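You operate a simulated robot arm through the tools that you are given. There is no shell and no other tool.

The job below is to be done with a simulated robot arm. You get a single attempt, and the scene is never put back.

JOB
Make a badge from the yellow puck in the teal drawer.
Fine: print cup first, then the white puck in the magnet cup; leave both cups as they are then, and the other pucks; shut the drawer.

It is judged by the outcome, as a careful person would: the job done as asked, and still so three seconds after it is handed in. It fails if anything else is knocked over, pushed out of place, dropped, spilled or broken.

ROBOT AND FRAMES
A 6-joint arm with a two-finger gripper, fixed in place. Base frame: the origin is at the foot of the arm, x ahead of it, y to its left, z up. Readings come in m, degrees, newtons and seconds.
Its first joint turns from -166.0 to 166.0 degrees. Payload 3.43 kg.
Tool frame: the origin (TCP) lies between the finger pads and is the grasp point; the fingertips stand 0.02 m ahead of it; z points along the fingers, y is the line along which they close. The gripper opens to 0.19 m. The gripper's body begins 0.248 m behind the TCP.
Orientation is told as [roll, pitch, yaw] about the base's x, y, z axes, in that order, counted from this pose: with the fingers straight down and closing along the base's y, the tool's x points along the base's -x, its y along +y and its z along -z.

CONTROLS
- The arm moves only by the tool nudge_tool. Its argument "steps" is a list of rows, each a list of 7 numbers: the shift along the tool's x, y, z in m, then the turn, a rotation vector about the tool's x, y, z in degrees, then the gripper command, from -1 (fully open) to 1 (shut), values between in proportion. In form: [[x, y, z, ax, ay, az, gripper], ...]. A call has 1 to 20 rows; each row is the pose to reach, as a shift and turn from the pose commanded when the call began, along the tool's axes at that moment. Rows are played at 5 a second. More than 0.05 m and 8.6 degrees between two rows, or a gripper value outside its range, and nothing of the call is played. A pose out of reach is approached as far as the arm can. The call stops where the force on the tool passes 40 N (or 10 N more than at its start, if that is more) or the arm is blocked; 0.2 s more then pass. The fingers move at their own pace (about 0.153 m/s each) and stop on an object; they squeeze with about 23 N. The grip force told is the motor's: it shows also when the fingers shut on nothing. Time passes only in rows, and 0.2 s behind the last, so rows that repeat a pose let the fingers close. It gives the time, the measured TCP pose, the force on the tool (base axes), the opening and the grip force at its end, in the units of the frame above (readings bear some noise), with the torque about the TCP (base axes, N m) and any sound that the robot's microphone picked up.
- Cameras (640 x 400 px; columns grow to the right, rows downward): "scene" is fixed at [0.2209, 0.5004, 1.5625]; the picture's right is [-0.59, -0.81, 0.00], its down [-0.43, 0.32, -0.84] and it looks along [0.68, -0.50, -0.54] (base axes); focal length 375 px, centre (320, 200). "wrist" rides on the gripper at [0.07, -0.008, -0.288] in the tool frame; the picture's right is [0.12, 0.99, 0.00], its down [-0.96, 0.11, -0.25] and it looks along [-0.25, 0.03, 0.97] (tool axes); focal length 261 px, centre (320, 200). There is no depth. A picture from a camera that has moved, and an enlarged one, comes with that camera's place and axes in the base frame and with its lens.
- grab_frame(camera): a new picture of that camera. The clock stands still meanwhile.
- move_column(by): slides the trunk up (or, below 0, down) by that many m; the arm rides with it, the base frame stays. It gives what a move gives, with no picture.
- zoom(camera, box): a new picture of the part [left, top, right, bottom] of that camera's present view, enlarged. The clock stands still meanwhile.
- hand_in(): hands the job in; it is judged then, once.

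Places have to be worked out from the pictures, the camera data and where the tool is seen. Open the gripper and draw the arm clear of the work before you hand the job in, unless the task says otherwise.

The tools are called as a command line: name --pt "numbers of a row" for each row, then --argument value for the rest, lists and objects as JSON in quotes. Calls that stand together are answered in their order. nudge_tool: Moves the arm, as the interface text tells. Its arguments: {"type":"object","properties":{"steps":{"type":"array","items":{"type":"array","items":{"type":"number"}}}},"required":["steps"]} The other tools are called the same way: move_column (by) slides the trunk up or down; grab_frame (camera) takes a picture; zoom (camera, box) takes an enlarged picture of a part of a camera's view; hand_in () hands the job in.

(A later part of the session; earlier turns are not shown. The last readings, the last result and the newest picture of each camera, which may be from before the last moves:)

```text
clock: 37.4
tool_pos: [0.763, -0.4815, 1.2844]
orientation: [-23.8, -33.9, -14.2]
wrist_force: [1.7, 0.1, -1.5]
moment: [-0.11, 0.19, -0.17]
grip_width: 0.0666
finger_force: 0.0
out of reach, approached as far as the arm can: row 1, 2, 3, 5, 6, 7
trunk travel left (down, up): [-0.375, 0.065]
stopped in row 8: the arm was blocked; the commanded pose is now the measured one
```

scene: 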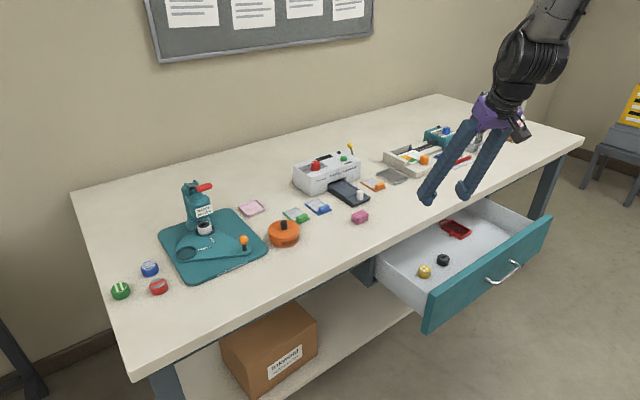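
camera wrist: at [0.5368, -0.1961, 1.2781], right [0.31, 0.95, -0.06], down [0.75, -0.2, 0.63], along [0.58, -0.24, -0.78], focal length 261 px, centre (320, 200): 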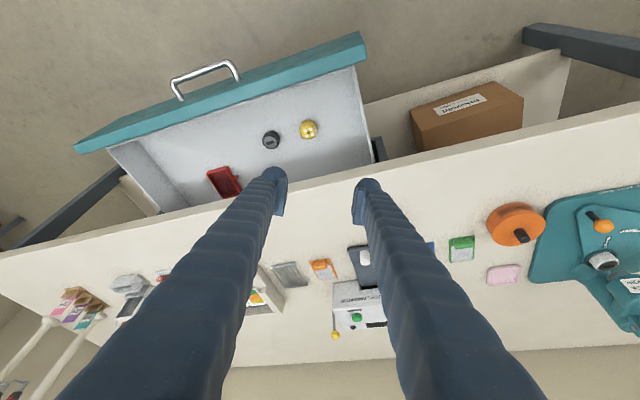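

The arm wandered near the singularity (now in free air at z≈1.28). I check the scene before correcting.

grab_frame --camera "scene"

grab_frame --camera "wrist"

```text
taken
```

scene: 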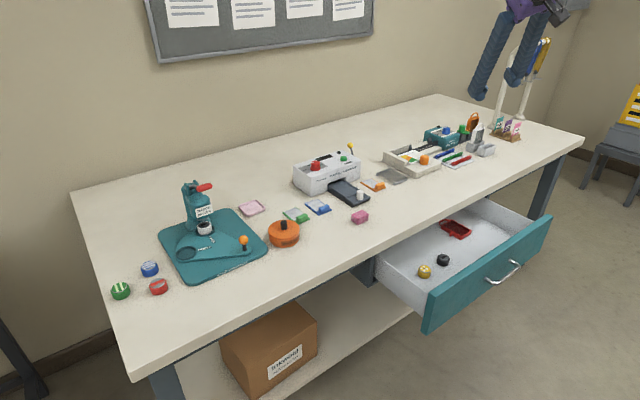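

```text
taken
camera wrist: at [0.5893, -0.3264, 1.4667], right [0.34, 0.85, -0.4], down [0.73, 0.03, 0.69], along [0.59, -0.53, -0.61], focal length 261 px, centre (320, 200)
```

wrist: 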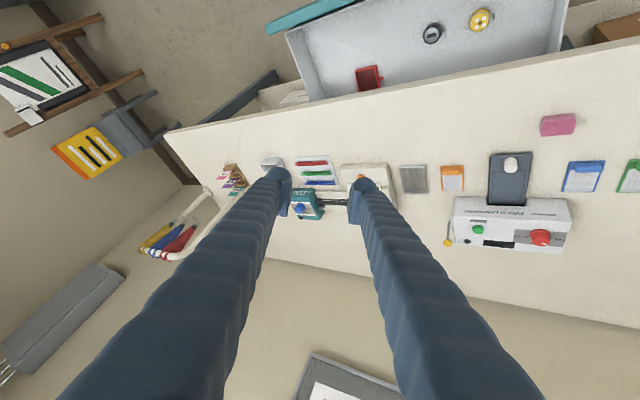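

Nothing was disturbed. With 0.45 m of height over the bench I lower the trunk by 0.2 m, which brings the tool to about z=1.08.

move_column --by -0.2

```text
clock: 39.6
tool_pos: [0.7595, -0.4815, 1.0879]
orientation: [-23.7, -34.2, -14.1]
wrist_force: [-0.6, -0.1, 0.2]
moment: [0.01, -0.05, -0.01]
grip_width: 0.0666
finger_force: 0.0
trunk travel left (down, up): [-0.175, 0.265]
```

I restore the intended orientation (25° radial tilt, yaw -24°) and move over the puck at z≈1.0, watching whether the arm follows now.

nudge_tool --pt "0.0175 0.0303 -0.003 -3.74 2.16 1.32 0.3" --pt "0.035 0.0605 -0.0061 -7.48 4.32 2.63 0.3" --pt "0.0526 0.0908 -0.0091 -11.22 6.48 3.95 0.3" --pt "0.0701 0.121 -0.0122 -14.96 8.64 5.26 0.3" --pt "0.0876 0.1513 -0.0152 -18.7 10.8 6.58 0.3" --pt "0.0876 0.1513 -0.0152 -18.7 10.8 6.58 0.3"

```text
clock: 41.0
tool_pos: [0.7492, -0.3301, 0.9981]
orientation: [0.0, -24.9, -24.1]
wrist_force: [0.8, 0.7, -0.4]
moment: [-0.03, 0.0, 0.0]
grip_width: 0.0664
finger_force: 0.1
trunk travel left (down, up): [-0.175, 0.265]
```

The pose is now held exactly. I lower the trunk another 0.15 m, which also brings the tool down to about z=0.85 over the drawer.

move_column --by -0.15

grab_frame --camera "wrist"

zoom --camera "scene" --box '[340, 130, 560, 320]'

```text
clock: 42.7
tool_pos: [0.7507, -0.3299, 0.8497]
orientation: [-0.1, -25.0, -24.1]
wrist_force: [-0.6, -0.7, -0.3]
moment: [-0.01, -0.04, -0.03]
grip_width: 0.0663
finger_force: 0.1
trunk travel left (down, up): [-0.025, 0.415]
```

```text
taken
camera wrist: at [0.5776, -0.2632, 1.0806], right [0.31, 0.95, -0.05], down [0.75, -0.21, 0.63], along [0.59, -0.23, -0.78], focal length 261 px, centre (320, 200)
```

wrist: 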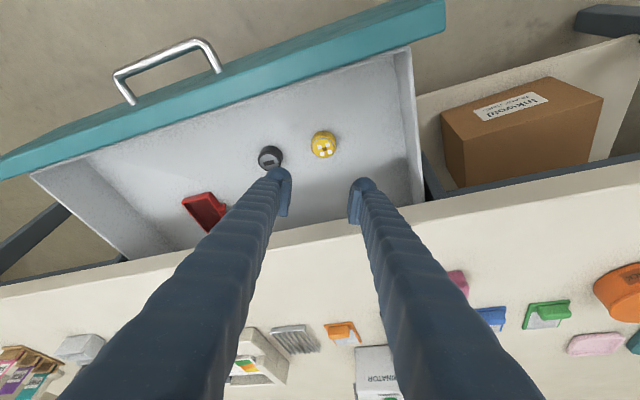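

```text
2.11 times, centred on (450, 225) of scene
camera zoom: at [0.2209, 0.5004, 1.5625], right [-0.59, -0.81, 0.0], down [-0.43, 0.32, -0.84], along [0.68, -0.5, -0.54], focal length 789 px, centre (46, 147)
```

zoom: 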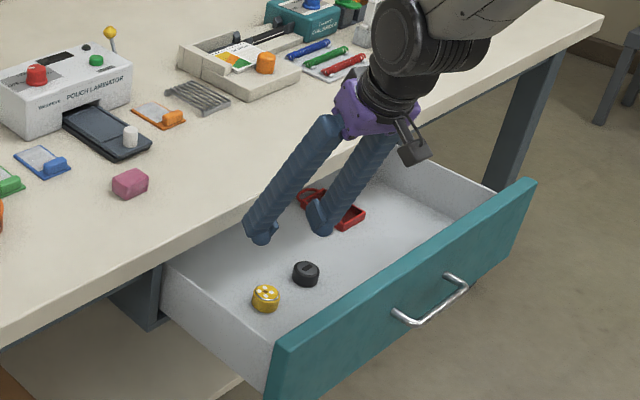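

I zoom on the pucks in the wrist view to fix the yellow puck's position, size and height.

zoom --camera "wrist" --box '[230, 110, 390, 220]'

zoom --camera "scene" --box '[400, 230, 470, 300]'

```text
3.64 times, centred on (310, 165) of wrist
camera zoom: at [0.5776, -0.2632, 1.0806], right [0.31, 0.95, -0.05], down [0.75, -0.21, 0.63], along [0.59, -0.23, -0.78], focal length 948 px, centre (356, 327)
```

zoom: 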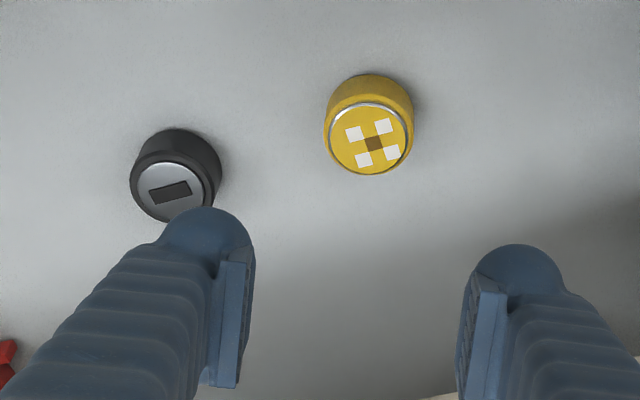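

```text
5.71 times, centred on (435, 265) of scene
camera zoom: at [0.2209, 0.5004, 1.5625], right [-0.59, -0.81, 0.0], down [-0.43, 0.32, -0.84], along [0.68, -0.5, -0.54], focal length 2140 px, centre (-337, -171)
```

zoom: 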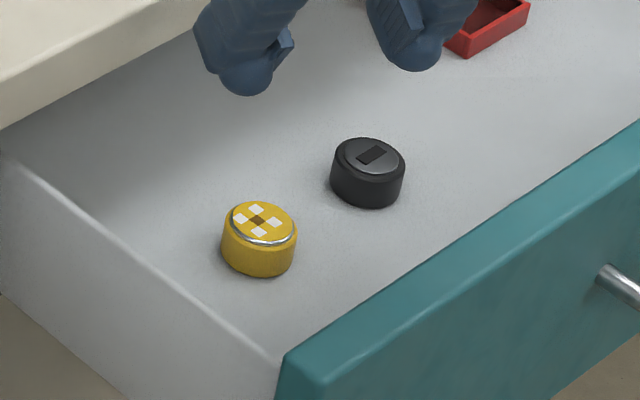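

The yellow puck's top centre is (0.768, -0.337, 0.6925), about 41 mm across and 24 mm tall; the black one is safely 97 mm away. I descend to z≈0.75 straight above it with the fingers narrowed to 56 mm.

nudge_tool --pt "0.0063 0.0001 0.0246 0 0 0 0.41" --pt "0.0126 0.0002 0.0492 0 0 0 0.41" --pt "0.0189 0.0004 0.0737 0 0 0 0.41" --pt "0.0252 0.0005 0.0983 0 0 0 0.41" --pt "0.0252 0.0005 0.0983 0 0 0 0.41"

zoom --camera "wrist" --box '[230, 110, 410, 230]'

zoom --camera "scene" --box '[380, 210, 480, 310]'

```text
clock: 43.9
tool_pos: [0.7678, -0.3365, 0.7482]
orientation: [-0.1, -24.9, -24.1]
wrist_force: [-0.7, -0.1, 0.0]
moment: [-0.02, 0.02, 0.01]
grip_width: 0.0559
finger_force: 0.0
trunk travel left (down, up): [-0.025, 0.415]
```

```text
3.33 times, centred on (320, 170) of wrist
camera zoom: at [0.596, -0.2698, 0.9797], right [0.31, 0.95, -0.05], down [0.75, -0.21, 0.63], along [0.59, -0.23, -0.78], focal length 869 px, centre (320, 300)
```

zoom: 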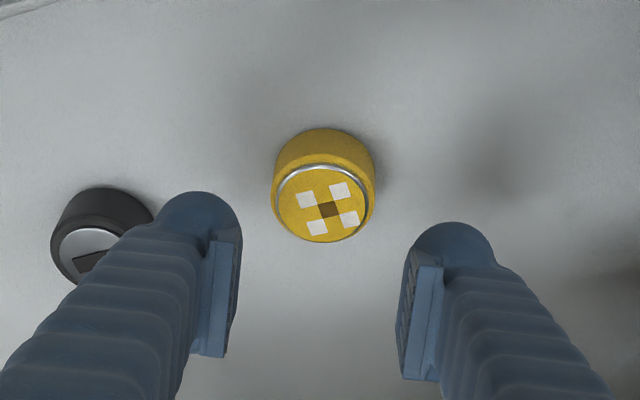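

```text
4.00 times, centred on (430, 260) of scene
camera zoom: at [0.2209, 0.5004, 1.5625], right [-0.59, -0.81, 0.0], down [-0.43, 0.32, -0.84], along [0.68, -0.5, -0.54], focal length 1498 px, centre (-120, -40)
```

zoom: 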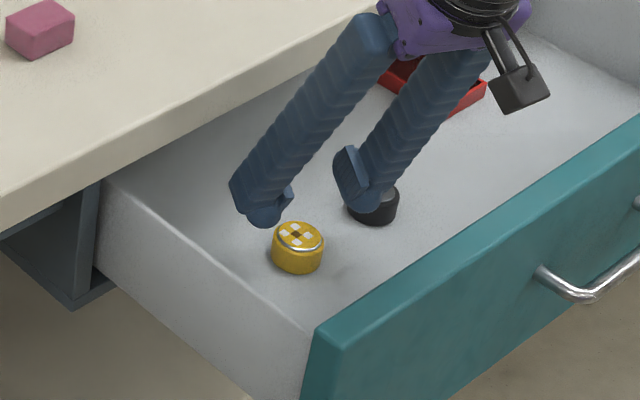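

The puck is centred. I descend to z≈0.701 and close gently on it.

nudge_tool --pt "0.0066 -0.0003 0.0142 0 0 0 0.41" --pt "0.0132 -0.0006 0.0284 0 0 0 0.41" --pt "0.0199 -0.0009 0.0426 0 0 0 0.41" --pt "0.0199 -0.0009 0.0426 0 0 0 0.41" --pt "0.0199 -0.0009 0.0426 0 0 0 0.6" --pt "0.0199 -0.0009 0.0426 0 0 0 0.8" --pt "0.0199 -0.0009 0.0426 0 0 0 0.8"

zoom --camera "wrist" --box '[230, 110, 410, 230]'

zoom --camera "scene" --box '[380, 210, 480, 310]'

```text
clock: 45.5
tool_pos: [0.7677, -0.3372, 0.7005]
orientation: [-0.1, -24.9, -24.1]
wrist_force: [-0.2, -0.7, 0.2]
moment: [0.0, 0.0, 0.03]
grip_width: 0.037
finger_force: 22.9
trunk travel left (down, up): [-0.025, 0.415]
```

```text
3.33 times, centred on (320, 170) of wrist
camera zoom: at [0.5956, -0.2705, 0.9324], right [0.31, 0.95, -0.05], down [0.75, -0.21, 0.63], along [0.59, -0.23, -0.78], focal length 869 px, centre (320, 300)
```

zoom: 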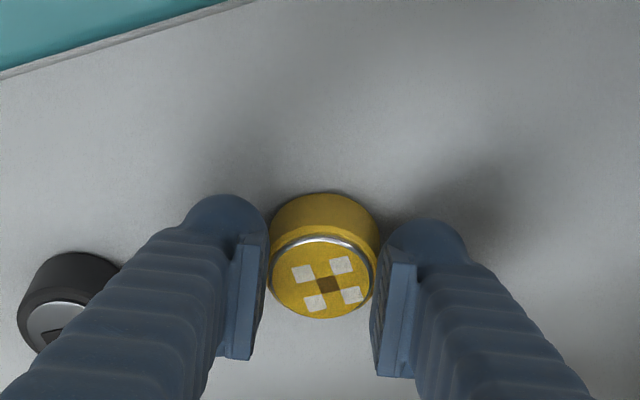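

```text
4.00 times, centred on (430, 260) of scene
camera zoom: at [0.2209, 0.5004, 1.5625], right [-0.59, -0.81, 0.0], down [-0.43, 0.32, -0.84], along [0.68, -0.5, -0.54], focal length 1498 px, centre (-120, -40)
```

zoom: 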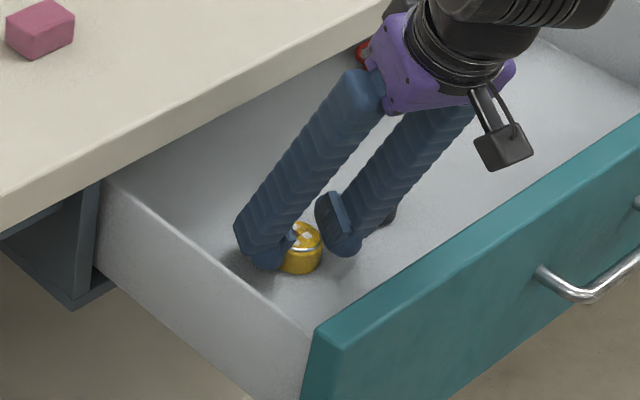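

The puck is held (37 mm, 23 N). I lift it straight up 0.10 m and check.

nudge_tool --pt "-0.0085 0 -0.0181 0 0 0 0.9" --pt "-0.0169 0 -0.0363 0 0 0 0.9" --pt "-0.0254 0 -0.0544 0 0 0 0.9" --pt "-0.0338 0 -0.0725 0 0 0 0.9" --pt "-0.0423 0 -0.0906 0 0 0 0.9" --pt "-0.0507 0 -0.1088 0 0 0 0.9" --pt "-0.0507 0 -0.1088 0 0 0 0.9"

grab_frame --camera "wrist"

zoom --camera "scene" --box '[370, 150, 490, 310]'

```text
clock: 47.1
tool_pos: [0.7655, -0.3371, 0.8234]
orientation: [-0.1, -24.9, -24.1]
wrist_force: [0.1, 0.2, -1.0]
moment: [-0.02, 0.01, 0.0]
grip_width: 0.0097
finger_force: 0.1
trunk travel left (down, up): [-0.025, 0.415]
```

```text
taken
camera wrist: at [0.5934, -0.2704, 1.0546], right [0.31, 0.95, -0.05], down [0.75, -0.21, 0.63], along [0.59, -0.23, -0.78], focal length 261 px, centre (320, 200)
```

wrist: 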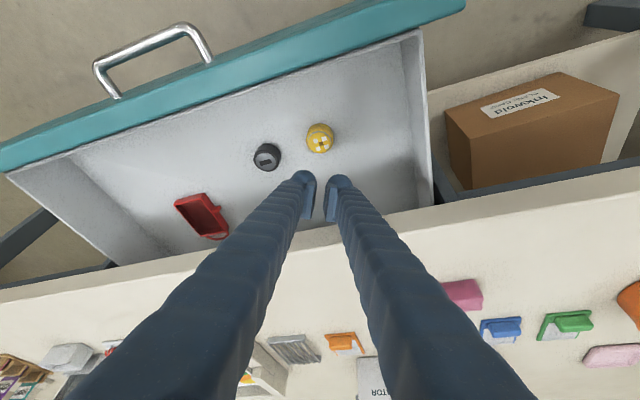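

```text
2.50 times, centred on (430, 230) of scene
camera zoom: at [0.2209, 0.5004, 1.5625], right [-0.59, -0.81, 0.0], down [-0.43, 0.32, -0.84], along [0.68, -0.5, -0.54], focal length 936 px, centre (45, 125)
```

zoom: 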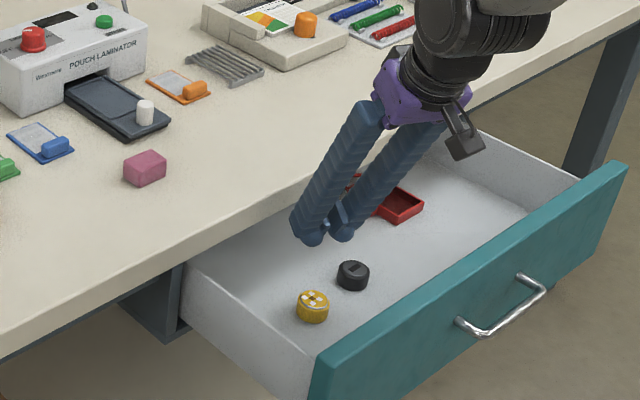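

The fingers held only the narrower silver rim at the top and the puck slipped out softly; it still stands in place. I look closely at its present position and profile to grip lower.

zoom --camera "wrist" --box '[290, 110, 350, 160]'

zoom --camera "scene" --box '[405, 245, 465, 295]'

```text
8.00 times, centred on (320, 135) of wrist
camera zoom: at [0.5934, -0.2704, 1.0546], right [0.31, 0.95, -0.05], down [0.75, -0.21, 0.63], along [0.59, -0.23, -0.78], focal length 2085 px, centre (320, 720)
```

zoom: 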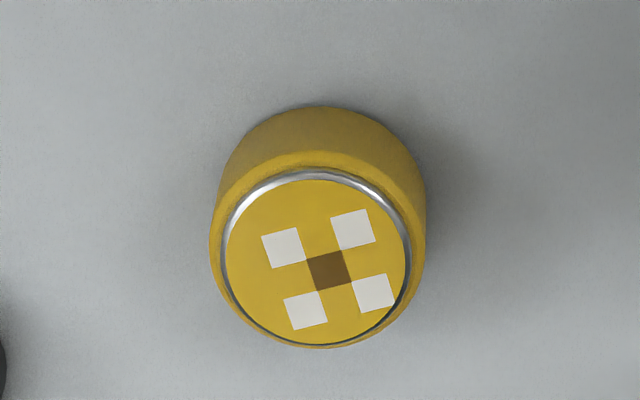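

```text
8.00 times, centred on (435, 270) of scene
camera zoom: at [0.2209, 0.5004, 1.5625], right [-0.59, -0.81, 0.0], down [-0.43, 0.32, -0.84], along [0.68, -0.5, -0.54], focal length 2997 px, centre (-600, -360)
```

zoom: 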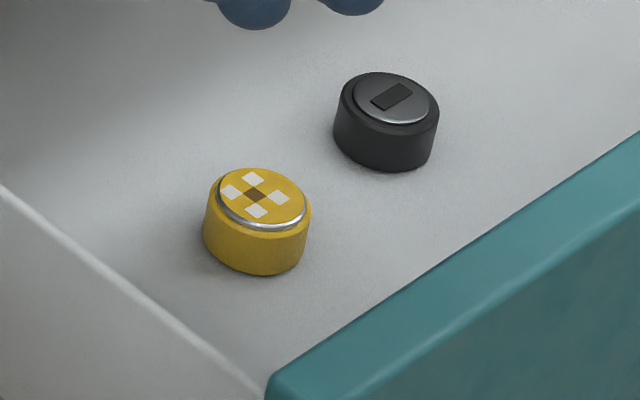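

The puck now stands at about (0.760, -0.343). I reopen to 56 mm, re-centre on it (slightly forward), and descend to z≈0.705 before feeling for the drawer floor.

nudge_tool --pt "0 0 0 0 0 0 0.41" --pt "0 -0.003 0 0 0 0 0.41" --pt "0.0097 -0.007 0.0216 0 0 0 0.41" --pt "0.0195 -0.007 0.0432 0 0 0 0.41" --pt "0.0292 -0.007 0.0647 0 0 0 0.41" --pt "0.039 -0.007 0.0863 0 0 0 0.41" --pt "0.0487 -0.007 0.1079 0 0 0 0.41" --pt "0.0487 -0.007 0.1079 0 0 0 0.41"

zoom --camera "wrist" --box '[230, 110, 410, 230]'

```text
clock: 48.9
tool_pos: [0.7655, -0.3433, 0.7029]
orientation: [-0.1, -24.7, -24.1]
wrist_force: [-0.5, -0.5, 0.6]
moment: [-0.01, 0.0, 0.02]
grip_width: 0.056
finger_force: 0.0
trunk travel left (down, up): [-0.025, 0.415]
```

```text
3.33 times, centred on (320, 170) of wrist
camera zoom: at [0.5935, -0.2777, 0.9349], right [0.31, 0.95, -0.05], down [0.75, -0.21, 0.63], along [0.59, -0.23, -0.78], focal length 869 px, centre (320, 300)
```

zoom: 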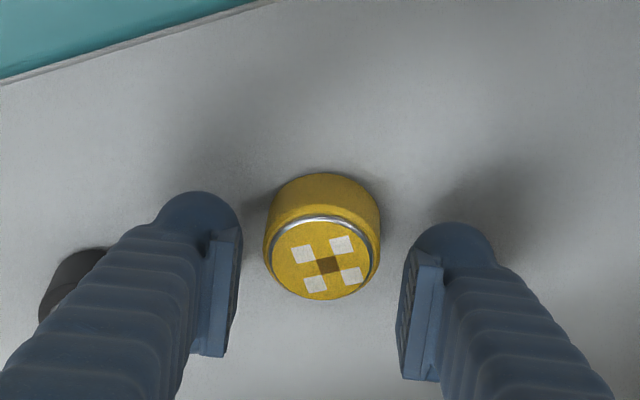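

Centred between the fingers. I go down 4 mm, then in 2 mm steps, watching the force for floor contact.

nudge_tool --pt "0.0009 0 0.0018 0 0 0 0.41" --pt "0.0017 0 0.0036 0 0 0 0.41" --pt "0.0017 0 0.0036 0 0 0 0.41"

nudge_tool --pt "0.0009 0 0.0018 0 0 0 0.41" --pt "0.0009 0 0.0018 0 0 0 0.41"

```text
clock: 49.7
tool_pos: [0.7646, -0.3446, 0.6981]
orientation: [-0.1, -24.8, -24.1]
wrist_force: [-0.4, 0.5, -0.5]
moment: [-0.03, -0.05, 0.01]
grip_width: 0.0561
finger_force: 0.0
trunk travel left (down, up): [-0.025, 0.415]
```

```text
clock: 50.3
tool_pos: [0.7647, -0.3452, 0.6968]
orientation: [-0.2, -24.8, -24.1]
wrist_force: [0.2, 0.0, 0.1]
moment: [0.02, 0.0, 0.01]
grip_width: 0.0563
finger_force: 0.0
trunk travel left (down, up): [-0.025, 0.415]
```

No contact yet at z=0.697; I continue down in 2 mm steps.

nudge_tool --pt "0.0009 0 0.0018 0 0 0 0.41" --pt "0.0009 0 0.0018 0 0 0 0.41"

nudge_tool --pt "0.0009 0 0.0018 0 0 0 0.41" --pt "0.0009 0 0.0018 0 0 0 0.41"

```text
clock: 50.9
tool_pos: [0.7657, -0.344, 0.6961]
orientation: [-0.1, -24.9, -24.1]
wrist_force: [0.0, -0.1, -0.7]
moment: [0.0, -0.01, 0.01]
grip_width: 0.0561
finger_force: 0.1
trunk travel left (down, up): [-0.025, 0.415]
```

```text
clock: 51.5
tool_pos: [0.7639, -0.3448, 0.6936]
orientation: [-0.1, -24.7, -24.2]
wrist_force: [0.7, -0.1, 0.1]
moment: [0.0, 0.02, -0.03]
grip_width: 0.0558
finger_force: 0.1
trunk travel left (down, up): [-0.025, 0.415]
```

Still free at z≈0.693; two more steps.

nudge_tool --pt "0.0009 0 0.0018 0 0 0 0.41" --pt "0.0009 0 0.0018 0 0 0 0.41"

nudge_tool --pt "0.0009 0 0.0018 0 0 0 0.41" --pt "0.0009 0 0.0018 0 0 0 0.41"

zoom --camera "scene" --box '[400, 230, 470, 300]'

```text
clock: 52.1
tool_pos: [0.7645, -0.3453, 0.6908]
orientation: [0.0, -24.7, -24.1]
wrist_force: [0.6, -0.2, 0.3]
moment: [0.01, 0.0, 0.0]
grip_width: 0.0559
finger_force: 0.0
trunk travel left (down, up): [-0.025, 0.415]
```

```text
clock: 52.7
tool_pos: [0.7642, -0.3438, 0.6891]
orientation: [-0.1, -24.7, -24.1]
wrist_force: [-0.6, 0.3, 0.6]
moment: [0.01, -0.03, 0.02]
grip_width: 0.0559
finger_force: 0.0
trunk travel left (down, up): [-0.025, 0.415]
```

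```text
5.71 times, centred on (435, 265) of scene
camera zoom: at [0.2209, 0.5004, 1.5625], right [-0.59, -0.81, 0.0], down [-0.43, 0.32, -0.84], along [0.68, -0.5, -0.54], focal length 2140 px, centre (-337, -171)
```

zoom: 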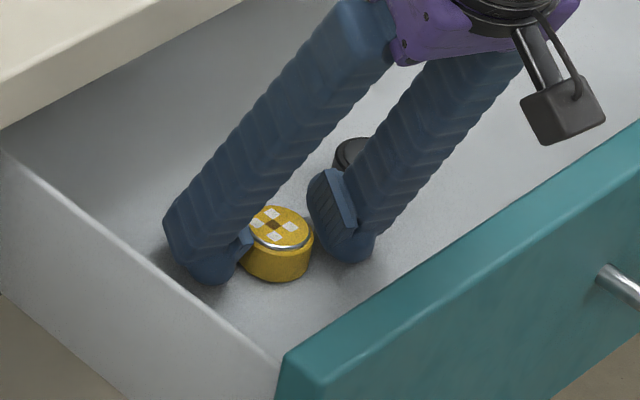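

The fingers now reach well down beside the puck. I close here and read the width.

nudge_tool --pt "0 0 0 0 0 0 0.5" --pt "0 0 0 0 0 0 0.65" --pt "0 0 0 0 0 0 0.8" --pt "0 0 0 0 0 0 0.8"

zoom --camera "wrist" --box '[230, 110, 410, 230]'

zoom --camera "scene" --box '[400, 230, 470, 300]'

```text
clock: 53.7
tool_pos: [0.7638, -0.3451, 0.6894]
orientation: [-0.1, -24.7, -24.1]
wrist_force: [0.2, -0.1, -0.3]
moment: [0.04, -0.03, -0.01]
grip_width: 0.0394
finger_force: 23.2
trunk travel left (down, up): [-0.025, 0.415]
```

```text
3.33 times, centred on (320, 170) of wrist
camera zoom: at [0.5932, -0.2779, 0.9218], right [0.31, 0.95, -0.05], down [0.75, -0.21, 0.63], along [0.58, -0.23, -0.78], focal length 869 px, centre (320, 300)
```

zoom: 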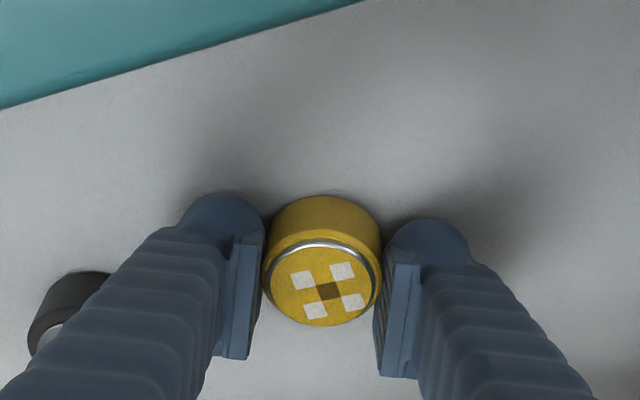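

```text
5.71 times, centred on (435, 265) of scene
camera zoom: at [0.2209, 0.5004, 1.5625], right [-0.59, -0.81, 0.0], down [-0.43, 0.32, -0.84], along [0.68, -0.5, -0.54], focal length 2140 px, centre (-337, -171)
```

zoom: 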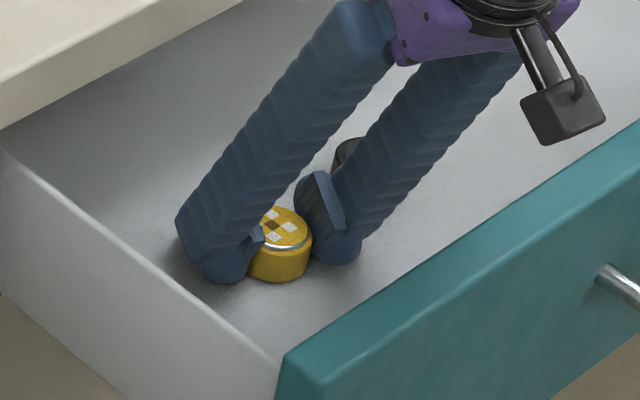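

Width is 39.4 mm this time, consistent with the puck's body. I lift 15 mm slowly and check that the grip holds.

nudge_tool --pt "-0.002 0 -0.0045 0 0 0 0.85" --pt "-0.0042 0 -0.0091 0 0 0 0.9" --pt "-0.0063 0 -0.0136 0 0 0 0.9" --pt "-0.0063 0 -0.0136 0 0 0 0.9"

zoom --camera "wrist" --box '[230, 110, 410, 230]'

zoom --camera "scene" --box '[400, 230, 470, 300]'

```text
clock: 54.7
tool_pos: [0.7638, -0.3453, 0.7012]
orientation: [-0.1, -25.1, -24.1]
wrist_force: [0.2, -0.5, 0.2]
moment: [0.02, 0.02, 0.02]
grip_width: 0.0397
finger_force: 22.9
trunk travel left (down, up): [-0.025, 0.415]
```

```text
3.33 times, centred on (320, 170) of wrist
camera zoom: at [0.5911, -0.2773, 0.9326], right [0.31, 0.95, -0.05], down [0.75, -0.21, 0.63], along [0.59, -0.23, -0.77], focal length 869 px, centre (320, 300)
```

zoom: 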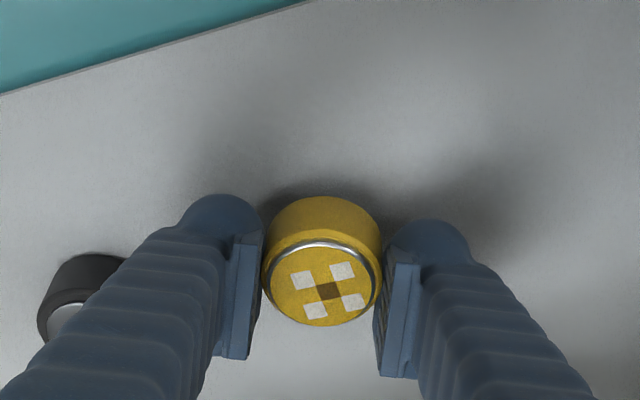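

```text
5.71 times, centred on (435, 265) of scene
camera zoom: at [0.2209, 0.5004, 1.5625], right [-0.59, -0.81, 0.0], down [-0.43, 0.32, -0.84], along [0.68, -0.5, -0.54], focal length 2140 px, centre (-337, -171)
```

zoom: 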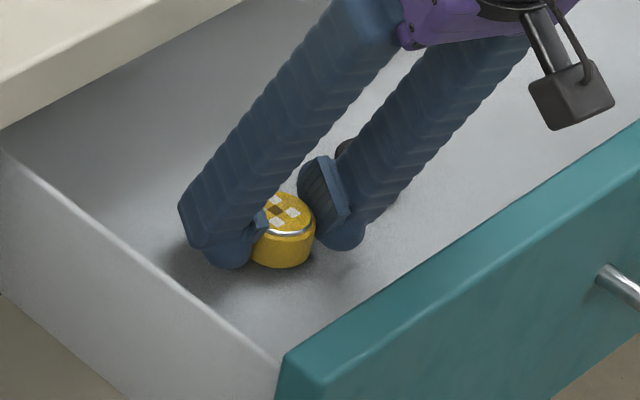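

The puck is held and lifts level. Its bottom is about flush with the fingertips, which would make the fingers meet the cup rim; I set it down again, regrip about 5 mm higher on the body, and lift.

nudge_tool --pt "0.002 0 0.0044 0 0 0 0.9" --pt "0.0041 0 0.0088 0 0 0 0.9" --pt "0.0061 0 0.0132 0 0 0 0.9" --pt "0.0061 0 0.0132 0 0 0 0.9" --pt "0.0061 0 0.0132 0 0 0 0.5" --pt "0.0061 0 0.0132 0 0 0 0.5" --pt "0.005 0 0.011 0 0 0 0.5" --pt "0.004 0 0.0087 0 0 0 0.5" --pt "0.004 0 0.0087 0 0 0 0.5" --pt "0.004 0 0.0087 0 0 0 0.7" --pt "0.004 0 0.0087 0 0 0 0.85" --pt "0.004 0 0.0087 0 0 0 0.85"

zoom --camera "wrist" --box '[230, 110, 410, 230]'

zoom --camera "scene" --box '[400, 230, 470, 300]'

```text
clock: 57.3
tool_pos: [0.7652, -0.3446, 0.6949]
orientation: [-0.2, -24.9, -24.1]
wrist_force: [0.4, 0.6, -0.1]
moment: [0.0, 0.0, 0.01]
grip_width: 0.0395
finger_force: 22.9
trunk travel left (down, up): [-0.025, 0.415]
```

```text
3.33 times, centred on (320, 170) of wrist
camera zoom: at [0.5926, -0.2781, 0.926], right [0.31, 0.95, -0.05], down [0.75, -0.21, 0.63], along [0.59, -0.23, -0.78], focal length 869 px, centre (320, 300)
```

zoom: 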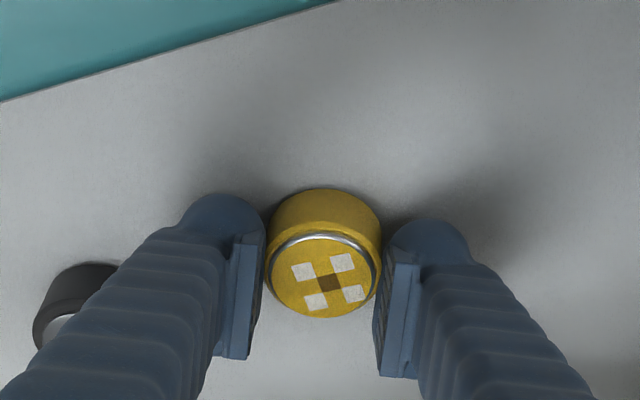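

```text
5.71 times, centred on (435, 265) of scene
camera zoom: at [0.2209, 0.5004, 1.5625], right [-0.59, -0.81, 0.0], down [-0.43, 0.32, -0.84], along [0.68, -0.5, -0.54], focal length 2140 px, centre (-337, -171)
```

zoom: 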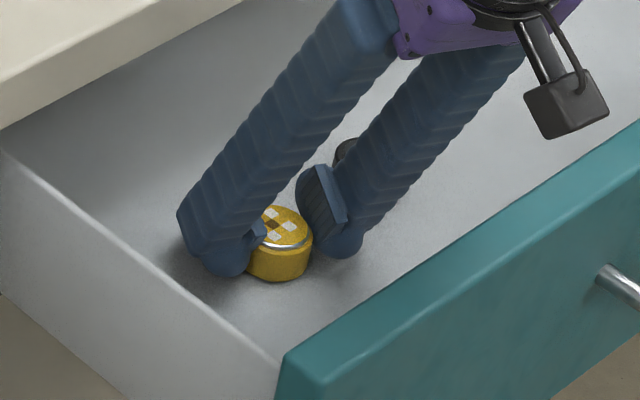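

Gripped again at 39.5 mm, now about 5 mm higher. I lift slowly to z≈0.82 with checks at the end.

nudge_tool --pt "-0.0042 0 -0.0091 0 0 0 0.9" --pt "-0.0085 0 -0.0181 0 0 0 0.9" --pt "-0.0127 0 -0.0272 0 0 0 0.9" --pt "-0.0211 0 -0.0453 0 0 0 0.9" --pt "-0.0296 0 -0.0634 0 0 0 0.9" --pt "-0.038 0 -0.0816 0 0 0 0.9" --pt "-0.0465 0 -0.0997 0 0 0 0.9" --pt "-0.0549 0 -0.1178 0 0 0 0.9" --pt "-0.0549 0 -0.1178 0 0 0 0.9"

grab_frame --camera "wrist"

zoom --camera "scene" --box '[360, 170, 500, 310]'

```text
clock: 59.3
tool_pos: [0.7647, -0.3446, 0.8261]
orientation: [-0.1, -25.0, -24.1]
wrist_force: [0.0, -0.3, -0.5]
moment: [-0.02, -0.02, 0.0]
grip_width: 0.0393
finger_force: 23.4
out of reach, approached as far as the arm can: row 1, 2
trunk travel left (down, up): [-0.025, 0.415]
```

```text
taken
camera wrist: at [0.5933, -0.2778, 1.0582], right [0.31, 0.95, -0.05], down [0.75, -0.21, 0.63], along [0.59, -0.23, -0.78], focal length 261 px, centre (320, 200)
```

wrist: 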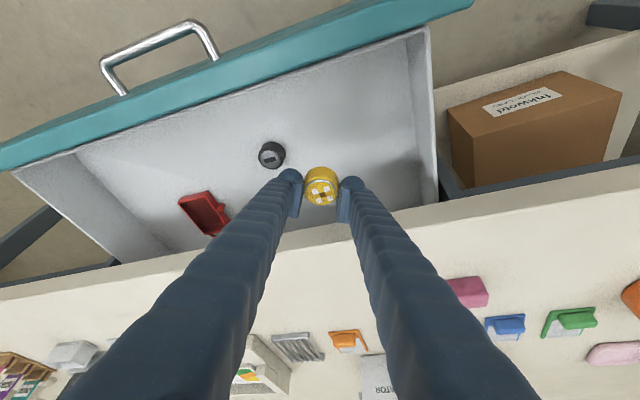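

```text
2.86 times, centred on (430, 240) of scene
camera zoom: at [0.2209, 0.5004, 1.5625], right [-0.59, -0.81, 0.0], down [-0.43, 0.32, -0.84], along [0.68, -0.5, -0.54], focal length 1070 px, centre (6, 86)
```

zoom: 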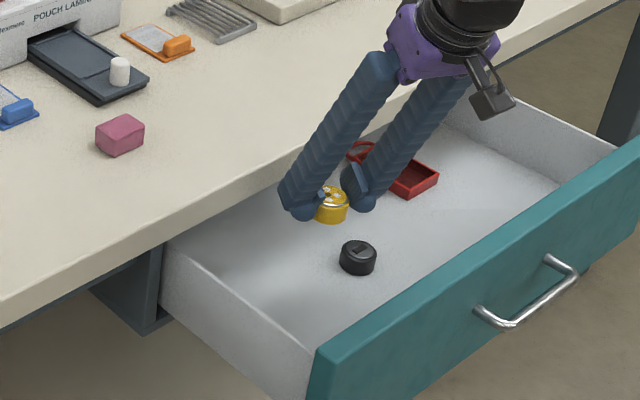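

The puck hangs level in the fingers. I raise the trunk by 0.2 m to carry it well above the bench.

move_column --by 0.2

```text
clock: 61.5
tool_pos: [0.7657, -0.3453, 1.0256]
orientation: [-0.1, -24.9, -24.1]
wrist_force: [0.9, 0.7, -0.7]
moment: [0.01, -0.01, 0.01]
grip_width: 0.0397
finger_force: 23.2
trunk travel left (down, up): [-0.225, 0.215]
```

I carry the puck across to the press side, turning the tool to yaw 0 on the way.

nudge_tool --pt "0.0097 0.0418 -0.007 -0.68 0 -1.46 0.9" --pt "0.0194 0.0837 -0.0141 -1.36 0 -2.91 0.9" --pt "0.0291 0.1255 -0.0211 -2.04 0 -4.37 0.9" --pt "0.0388 0.1673 -0.0281 -2.71 0 -5.82 0.9" --pt "0.0485 0.2091 -0.0351 -3.39 0 -7.28 0.9" --pt "0.0582 0.251 -0.0422 -4.07 0 -8.74 0.9" --pt "0.0679 0.2928 -0.0492 -4.75 0 -10.19 0.9" --pt "0.0776 0.3346 -0.0562 -5.43 0 -11.65 0.9" --pt "0.0873 0.3764 -0.0632 -6.11 0 -13.1 0.9" --pt "0.097 0.4183 -0.0703 -6.79 0 -14.56 0.9" --pt "0.1067 0.4601 -0.0773 -7.47 0 -16.02 0.9" --pt "0.1164 0.5019 -0.0843 -8.14 0 -17.47 0.9" --pt "0.1261 0.5437 -0.0913 -8.82 0 -18.93 0.9" --pt "0.1358 0.5856 -0.0984 -9.5 0 -20.38 0.9" --pt "0.1455 0.6274 -0.1054 -10.18 0 -21.84 0.9" --pt "0.1455 0.6274 -0.1054 -10.18 0 -21.84 0.9"

grab_frame --camera "wrist"

grab_frame --camera "scene"

```text
clock: 64.9
tool_pos: [0.8638, 0.3003, 1.0616]
orientation: [-0.1, -25.0, -0.1]
wrist_force: [-0.7, 1.2, -0.1]
moment: [-0.08, -0.07, -0.02]
grip_width: 0.0391
finger_force: 23.0
trunk travel left (down, up): [-0.225, 0.215]
```

```text
taken
camera wrist: at [0.6789, 0.2904, 1.2933], right [-0.11, 0.99, -0.05], down [0.77, 0.12, 0.63], along [0.63, 0.03, -0.78], focal length 261 px, centre (320, 200)
```

wrist: 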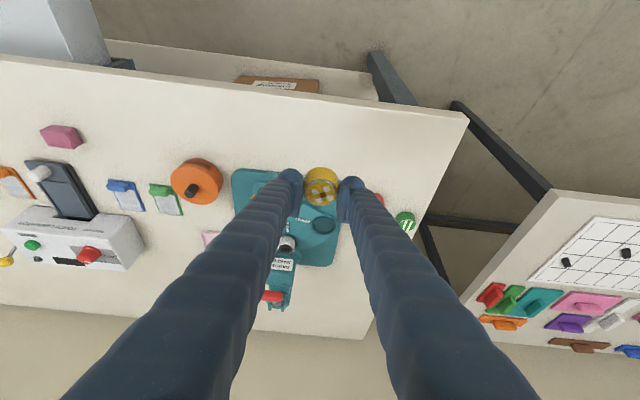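

```text
taken
```

scene: 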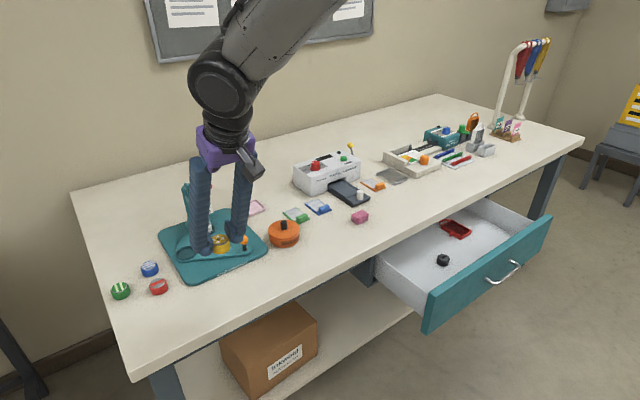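

The puck is still firmly held. I zoom on the print cup from this pose to refine its position.

zoom --camera "wrist" --box '[230, 150, 390, 260]'

zoom --camera "scene" --box '[150, 170, 280, 290]'

```text
3.64 times, centred on (310, 205) of wrist
camera zoom: at [0.6789, 0.2904, 1.2933], right [-0.11, 0.99, -0.05], down [0.77, 0.12, 0.63], along [0.63, 0.03, -0.78], focal length 948 px, centre (356, 182)
```

zoom: 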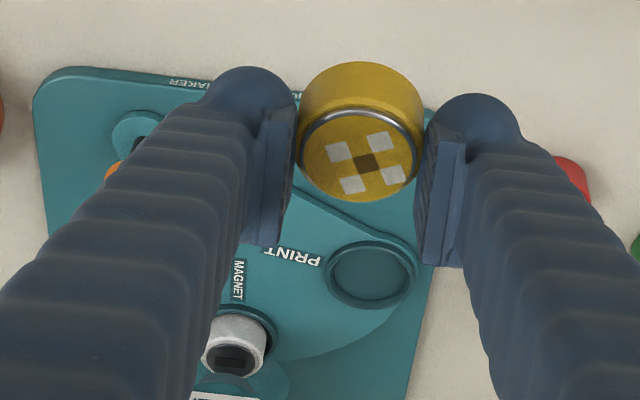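

```text
3.33 times, centred on (215, 230) of scene
camera zoom: at [0.2209, 0.5004, 1.5625], right [-0.59, -0.81, 0.0], down [-0.43, 0.32, -0.84], along [0.68, -0.5, -0.54], focal length 1249 px, centre (670, 100)
```

zoom: 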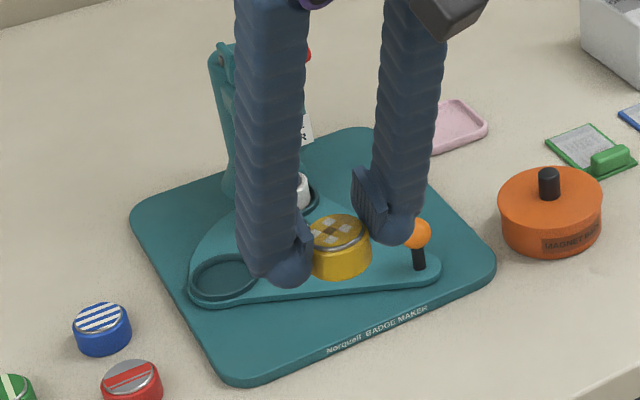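

The print cup's rim centre is about (1.100, 0.324, 0.862). I move the puck to hover about 40 mm over the cup.

nudge_tool --pt "-0.0228 0.0032 0.0314 0 0 0 0.9" --pt "-0.0455 0.0065 0.0627 0 0 0 0.9" --pt "-0.0683 0.0097 0.0941 0 0 0 0.9" --pt "-0.0911 0.013 0.1254 0 0 0 0.9" --pt "-0.1139 0.0162 0.1568 0 0 0 0.9" --pt "-0.1366 0.0195 0.1881 0 0 0 0.9" --pt "-0.1594 0.0227 0.2195 0 0 0 0.9" --pt "-0.1594 0.0227 0.2195 0 0 0 0.9"

zoom --camera "wrist" --box '[230, 130, 410, 250]'

zoom --camera "scene" --box '[150, 170, 280, 290]'

```text
clock: 66.7
tool_pos: [1.0984, 0.3215, 0.9285]
orientation: [0.0, -24.9, 0.0]
wrist_force: [0.1, 0.5, 0.4]
moment: [0.03, 0.01, 0.03]
grip_width: 0.0394
finger_force: 22.7
trunk travel left (down, up): [-0.225, 0.215]
```

```text
3.33 times, centred on (320, 190) of wrist
camera zoom: at [0.9131, 0.3115, 1.1602], right [-0.11, 0.99, -0.05], down [0.77, 0.11, 0.63], along [0.63, 0.03, -0.78], focal length 869 px, centre (320, 233)
```

zoom: 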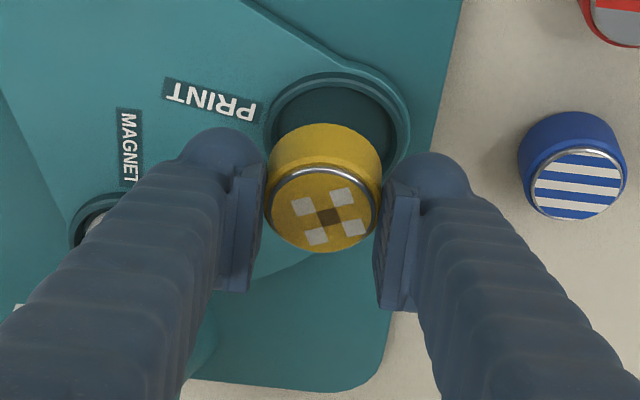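

```text
3.33 times, centred on (215, 230) of scene
camera zoom: at [0.2209, 0.5004, 1.5625], right [-0.59, -0.81, 0.0], down [-0.43, 0.32, -0.84], along [0.68, -0.5, -0.54], focal length 1249 px, centre (670, 100)
```

zoom: 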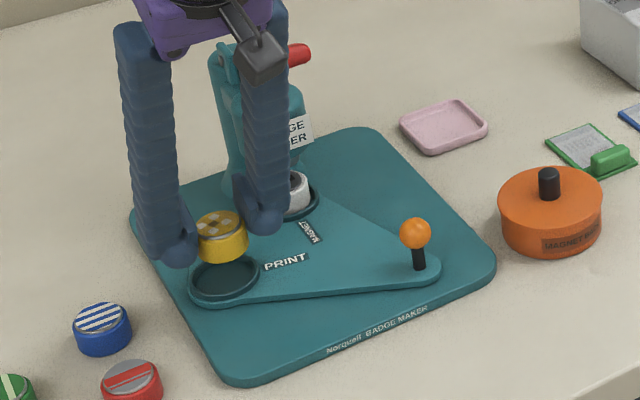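

Comparing puck and cup in both views, the puck should go 7 mm further in +x and 4 mm in +y. I apply that while descending 30 mm, stopping just above the rim.

nudge_tool --pt "-0.0063 0.004 0.003 0 0 0 0.9" --pt "-0.0021 0.004 0.012 0 0 0 0.9" --pt "0.0021 0.004 0.021 0 0 0 0.9" --pt "0.0063 0.004 0.0301 0 0 0 0.9" --pt "0.0063 0.004 0.0301 0 0 0 0.9"

zoom --camera "wrist" --box '[230, 130, 410, 250]'

zoom --camera "scene" --box '[150, 210, 230, 280]'

```text
clock: 67.9
tool_pos: [1.1045, 0.3271, 0.898]
orientation: [0.0, -25.0, 0.0]
wrist_force: [0.2, -0.3, -0.5]
moment: [0.01, 0.03, -0.01]
grip_width: 0.0394
finger_force: 23.5
trunk travel left (down, up): [-0.225, 0.215]
```

```text
3.33 times, centred on (320, 190) of wrist
camera zoom: at [0.9202, 0.3171, 1.1297], right [-0.11, 0.99, -0.05], down [0.77, 0.12, 0.63], along [0.63, 0.03, -0.78], focal length 869 px, centre (320, 233)
```

zoom: 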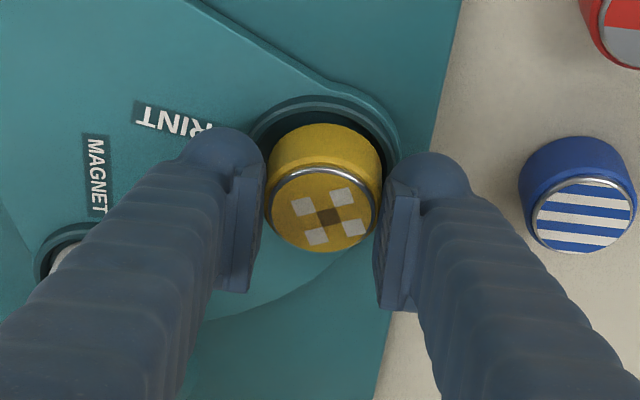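

```text
5.71 times, centred on (190, 245) of scene
camera zoom: at [0.2209, 0.5004, 1.5625], right [-0.59, -0.81, 0.0], down [-0.43, 0.32, -0.84], along [0.68, -0.5, -0.54], focal length 2140 px, centre (1063, -57)
```

zoom: 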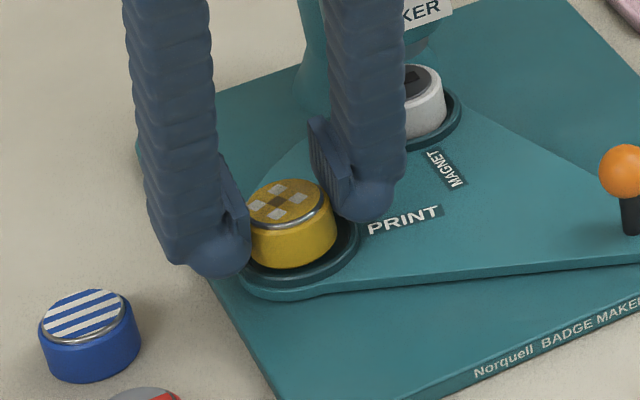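

Puck and cup look nearly concentric in the wrist view. I zoom closer in the scene view to check the sideways alignment and the remaining gap.

zoom --camera "scene" --box '[170, 230, 220, 270]'

zoom --camera "wrist" --box '[285, 150, 355, 210]'

```text
10.00 times, centred on (195, 250) of scene
camera zoom: at [0.2209, 0.5004, 1.5625], right [-0.59, -0.81, 0.0], down [-0.43, 0.32, -0.84], along [0.68, -0.5, -0.54], focal length 3746 px, centre (1570, -300)
```

zoom: 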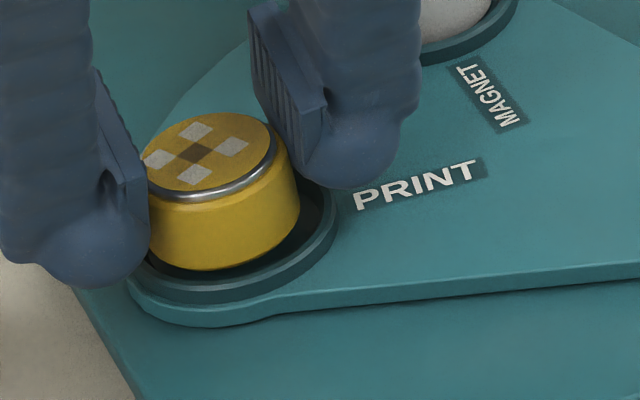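

```text
6.67 times, centred on (320, 180) of wrist
camera zoom: at [0.9202, 0.3171, 1.1297], right [-0.11, 0.99, -0.05], down [0.77, 0.12, 0.63], along [0.63, 0.03, -0.78], focal length 1738 px, centre (320, 333)
```

zoom: 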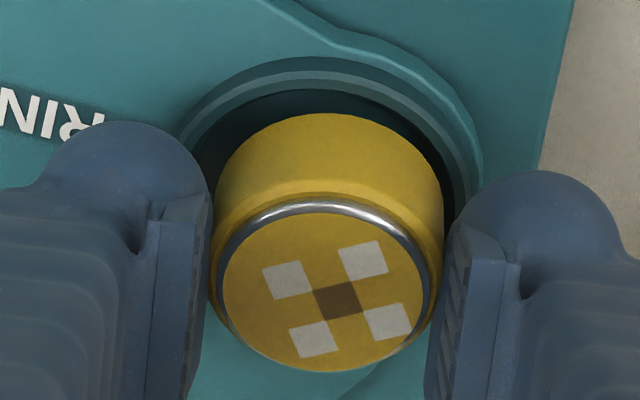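

Alignment is within about 2 mm with ~4 mm clearance all around. I lower the puck in small steps, watching the force.

nudge_tool --pt "0.0017 0 0.0015 0 0 0 0.9" --pt "0.0026 0 0.0032 0 0 0 0.9" --pt "0.0034 0 0.005 0 0 0 0.9" --pt "0.0034 0 0.005 0 0 0 0.9"

nudge_tool --pt "0.0008 0 0.0018 0 0 0 0.9" --pt "0.0008 0 0.0018 0 0 0 0.9"

zoom --camera "scene" --box '[170, 230, 220, 270]'

zoom --camera "wrist" --box '[285, 150, 355, 210]'

```text
clock: 68.9
tool_pos: [1.1057, 0.3256, 0.891]
orientation: [-0.1, -24.9, 0.0]
wrist_force: [0.4, -0.3, -0.5]
moment: [-0.02, 0.04, 0.0]
grip_width: 0.039
finger_force: 22.6
trunk travel left (down, up): [-0.225, 0.215]
```

```text
clock: 69.5
tool_pos: [1.1055, 0.3254, 0.8914]
orientation: [0.1, -25.0, -0.1]
wrist_force: [0.3, -0.9, 6.4]
moment: [0.04, 0.01, -0.03]
grip_width: 0.0391
finger_force: 23.2
trunk travel left (down, up): [-0.225, 0.215]
```

```text
10.00 times, centred on (195, 250) of scene
camera zoom: at [0.2209, 0.5004, 1.5625], right [-0.59, -0.81, 0.0], down [-0.43, 0.32, -0.84], along [0.68, -0.5, -0.54], focal length 3746 px, centre (1570, -300)
```

zoom: 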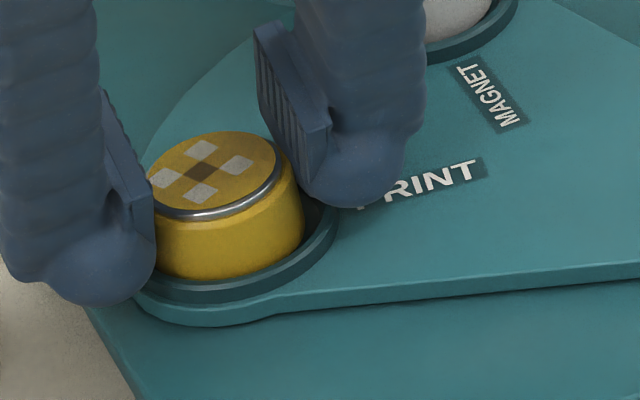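

```text
6.67 times, centred on (320, 180) of wrist
camera zoom: at [0.9197, 0.3167, 1.1226], right [-0.11, 0.99, -0.05], down [0.77, 0.11, 0.63], along [0.63, 0.03, -0.77], focal length 1738 px, centre (320, 333)
```

zoom: 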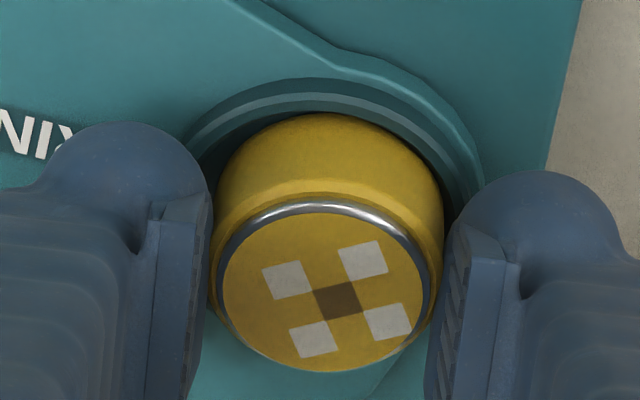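

A 6 N upward force shows contact, with the puck sitting inside the rim. I open the fingers to release it and check before withdrawing.

nudge_tool --pt "-0.0002 0 -0.0005 0 0 0 0.55" --pt "-0.0002 0 -0.0005 0 0 0 0.45" --pt "-0.0002 0 -0.0005 0 0 0 0.42" --pt "-0.0002 0 -0.0005 0 0 0 0.42"

zoom --camera "scene" --box '[170, 230, 220, 270]'

zoom --camera "wrist" --box '[285, 150, 355, 210]'

```text
clock: 70.5
tool_pos: [1.1036, 0.3266, 0.8893]
orientation: [0.1, -24.9, 0.0]
wrist_force: [0.1, -0.2, -0.5]
moment: [-0.02, -0.01, 0.01]
grip_width: 0.0551
finger_force: 0.1
trunk travel left (down, up): [-0.225, 0.215]
```

```text
10.00 times, centred on (195, 250) of scene
camera zoom: at [0.2209, 0.5004, 1.5625], right [-0.59, -0.81, 0.0], down [-0.43, 0.32, -0.84], along [0.68, -0.5, -0.54], focal length 3746 px, centre (1570, -300)
```

zoom: 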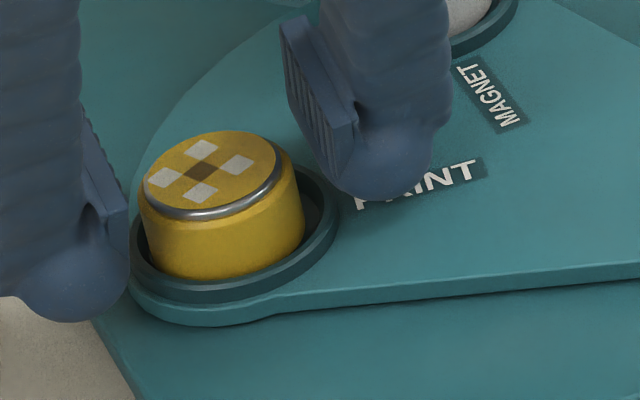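

```text
6.67 times, centred on (320, 180) of wrist
camera zoom: at [0.9192, 0.3168, 1.1218], right [-0.11, 0.99, -0.05], down [0.77, 0.11, 0.63], along [0.63, 0.03, -0.78], focal length 1738 px, centre (320, 333)
```

zoom: 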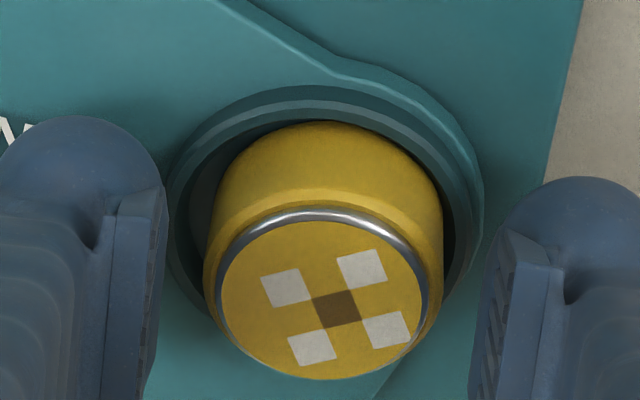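

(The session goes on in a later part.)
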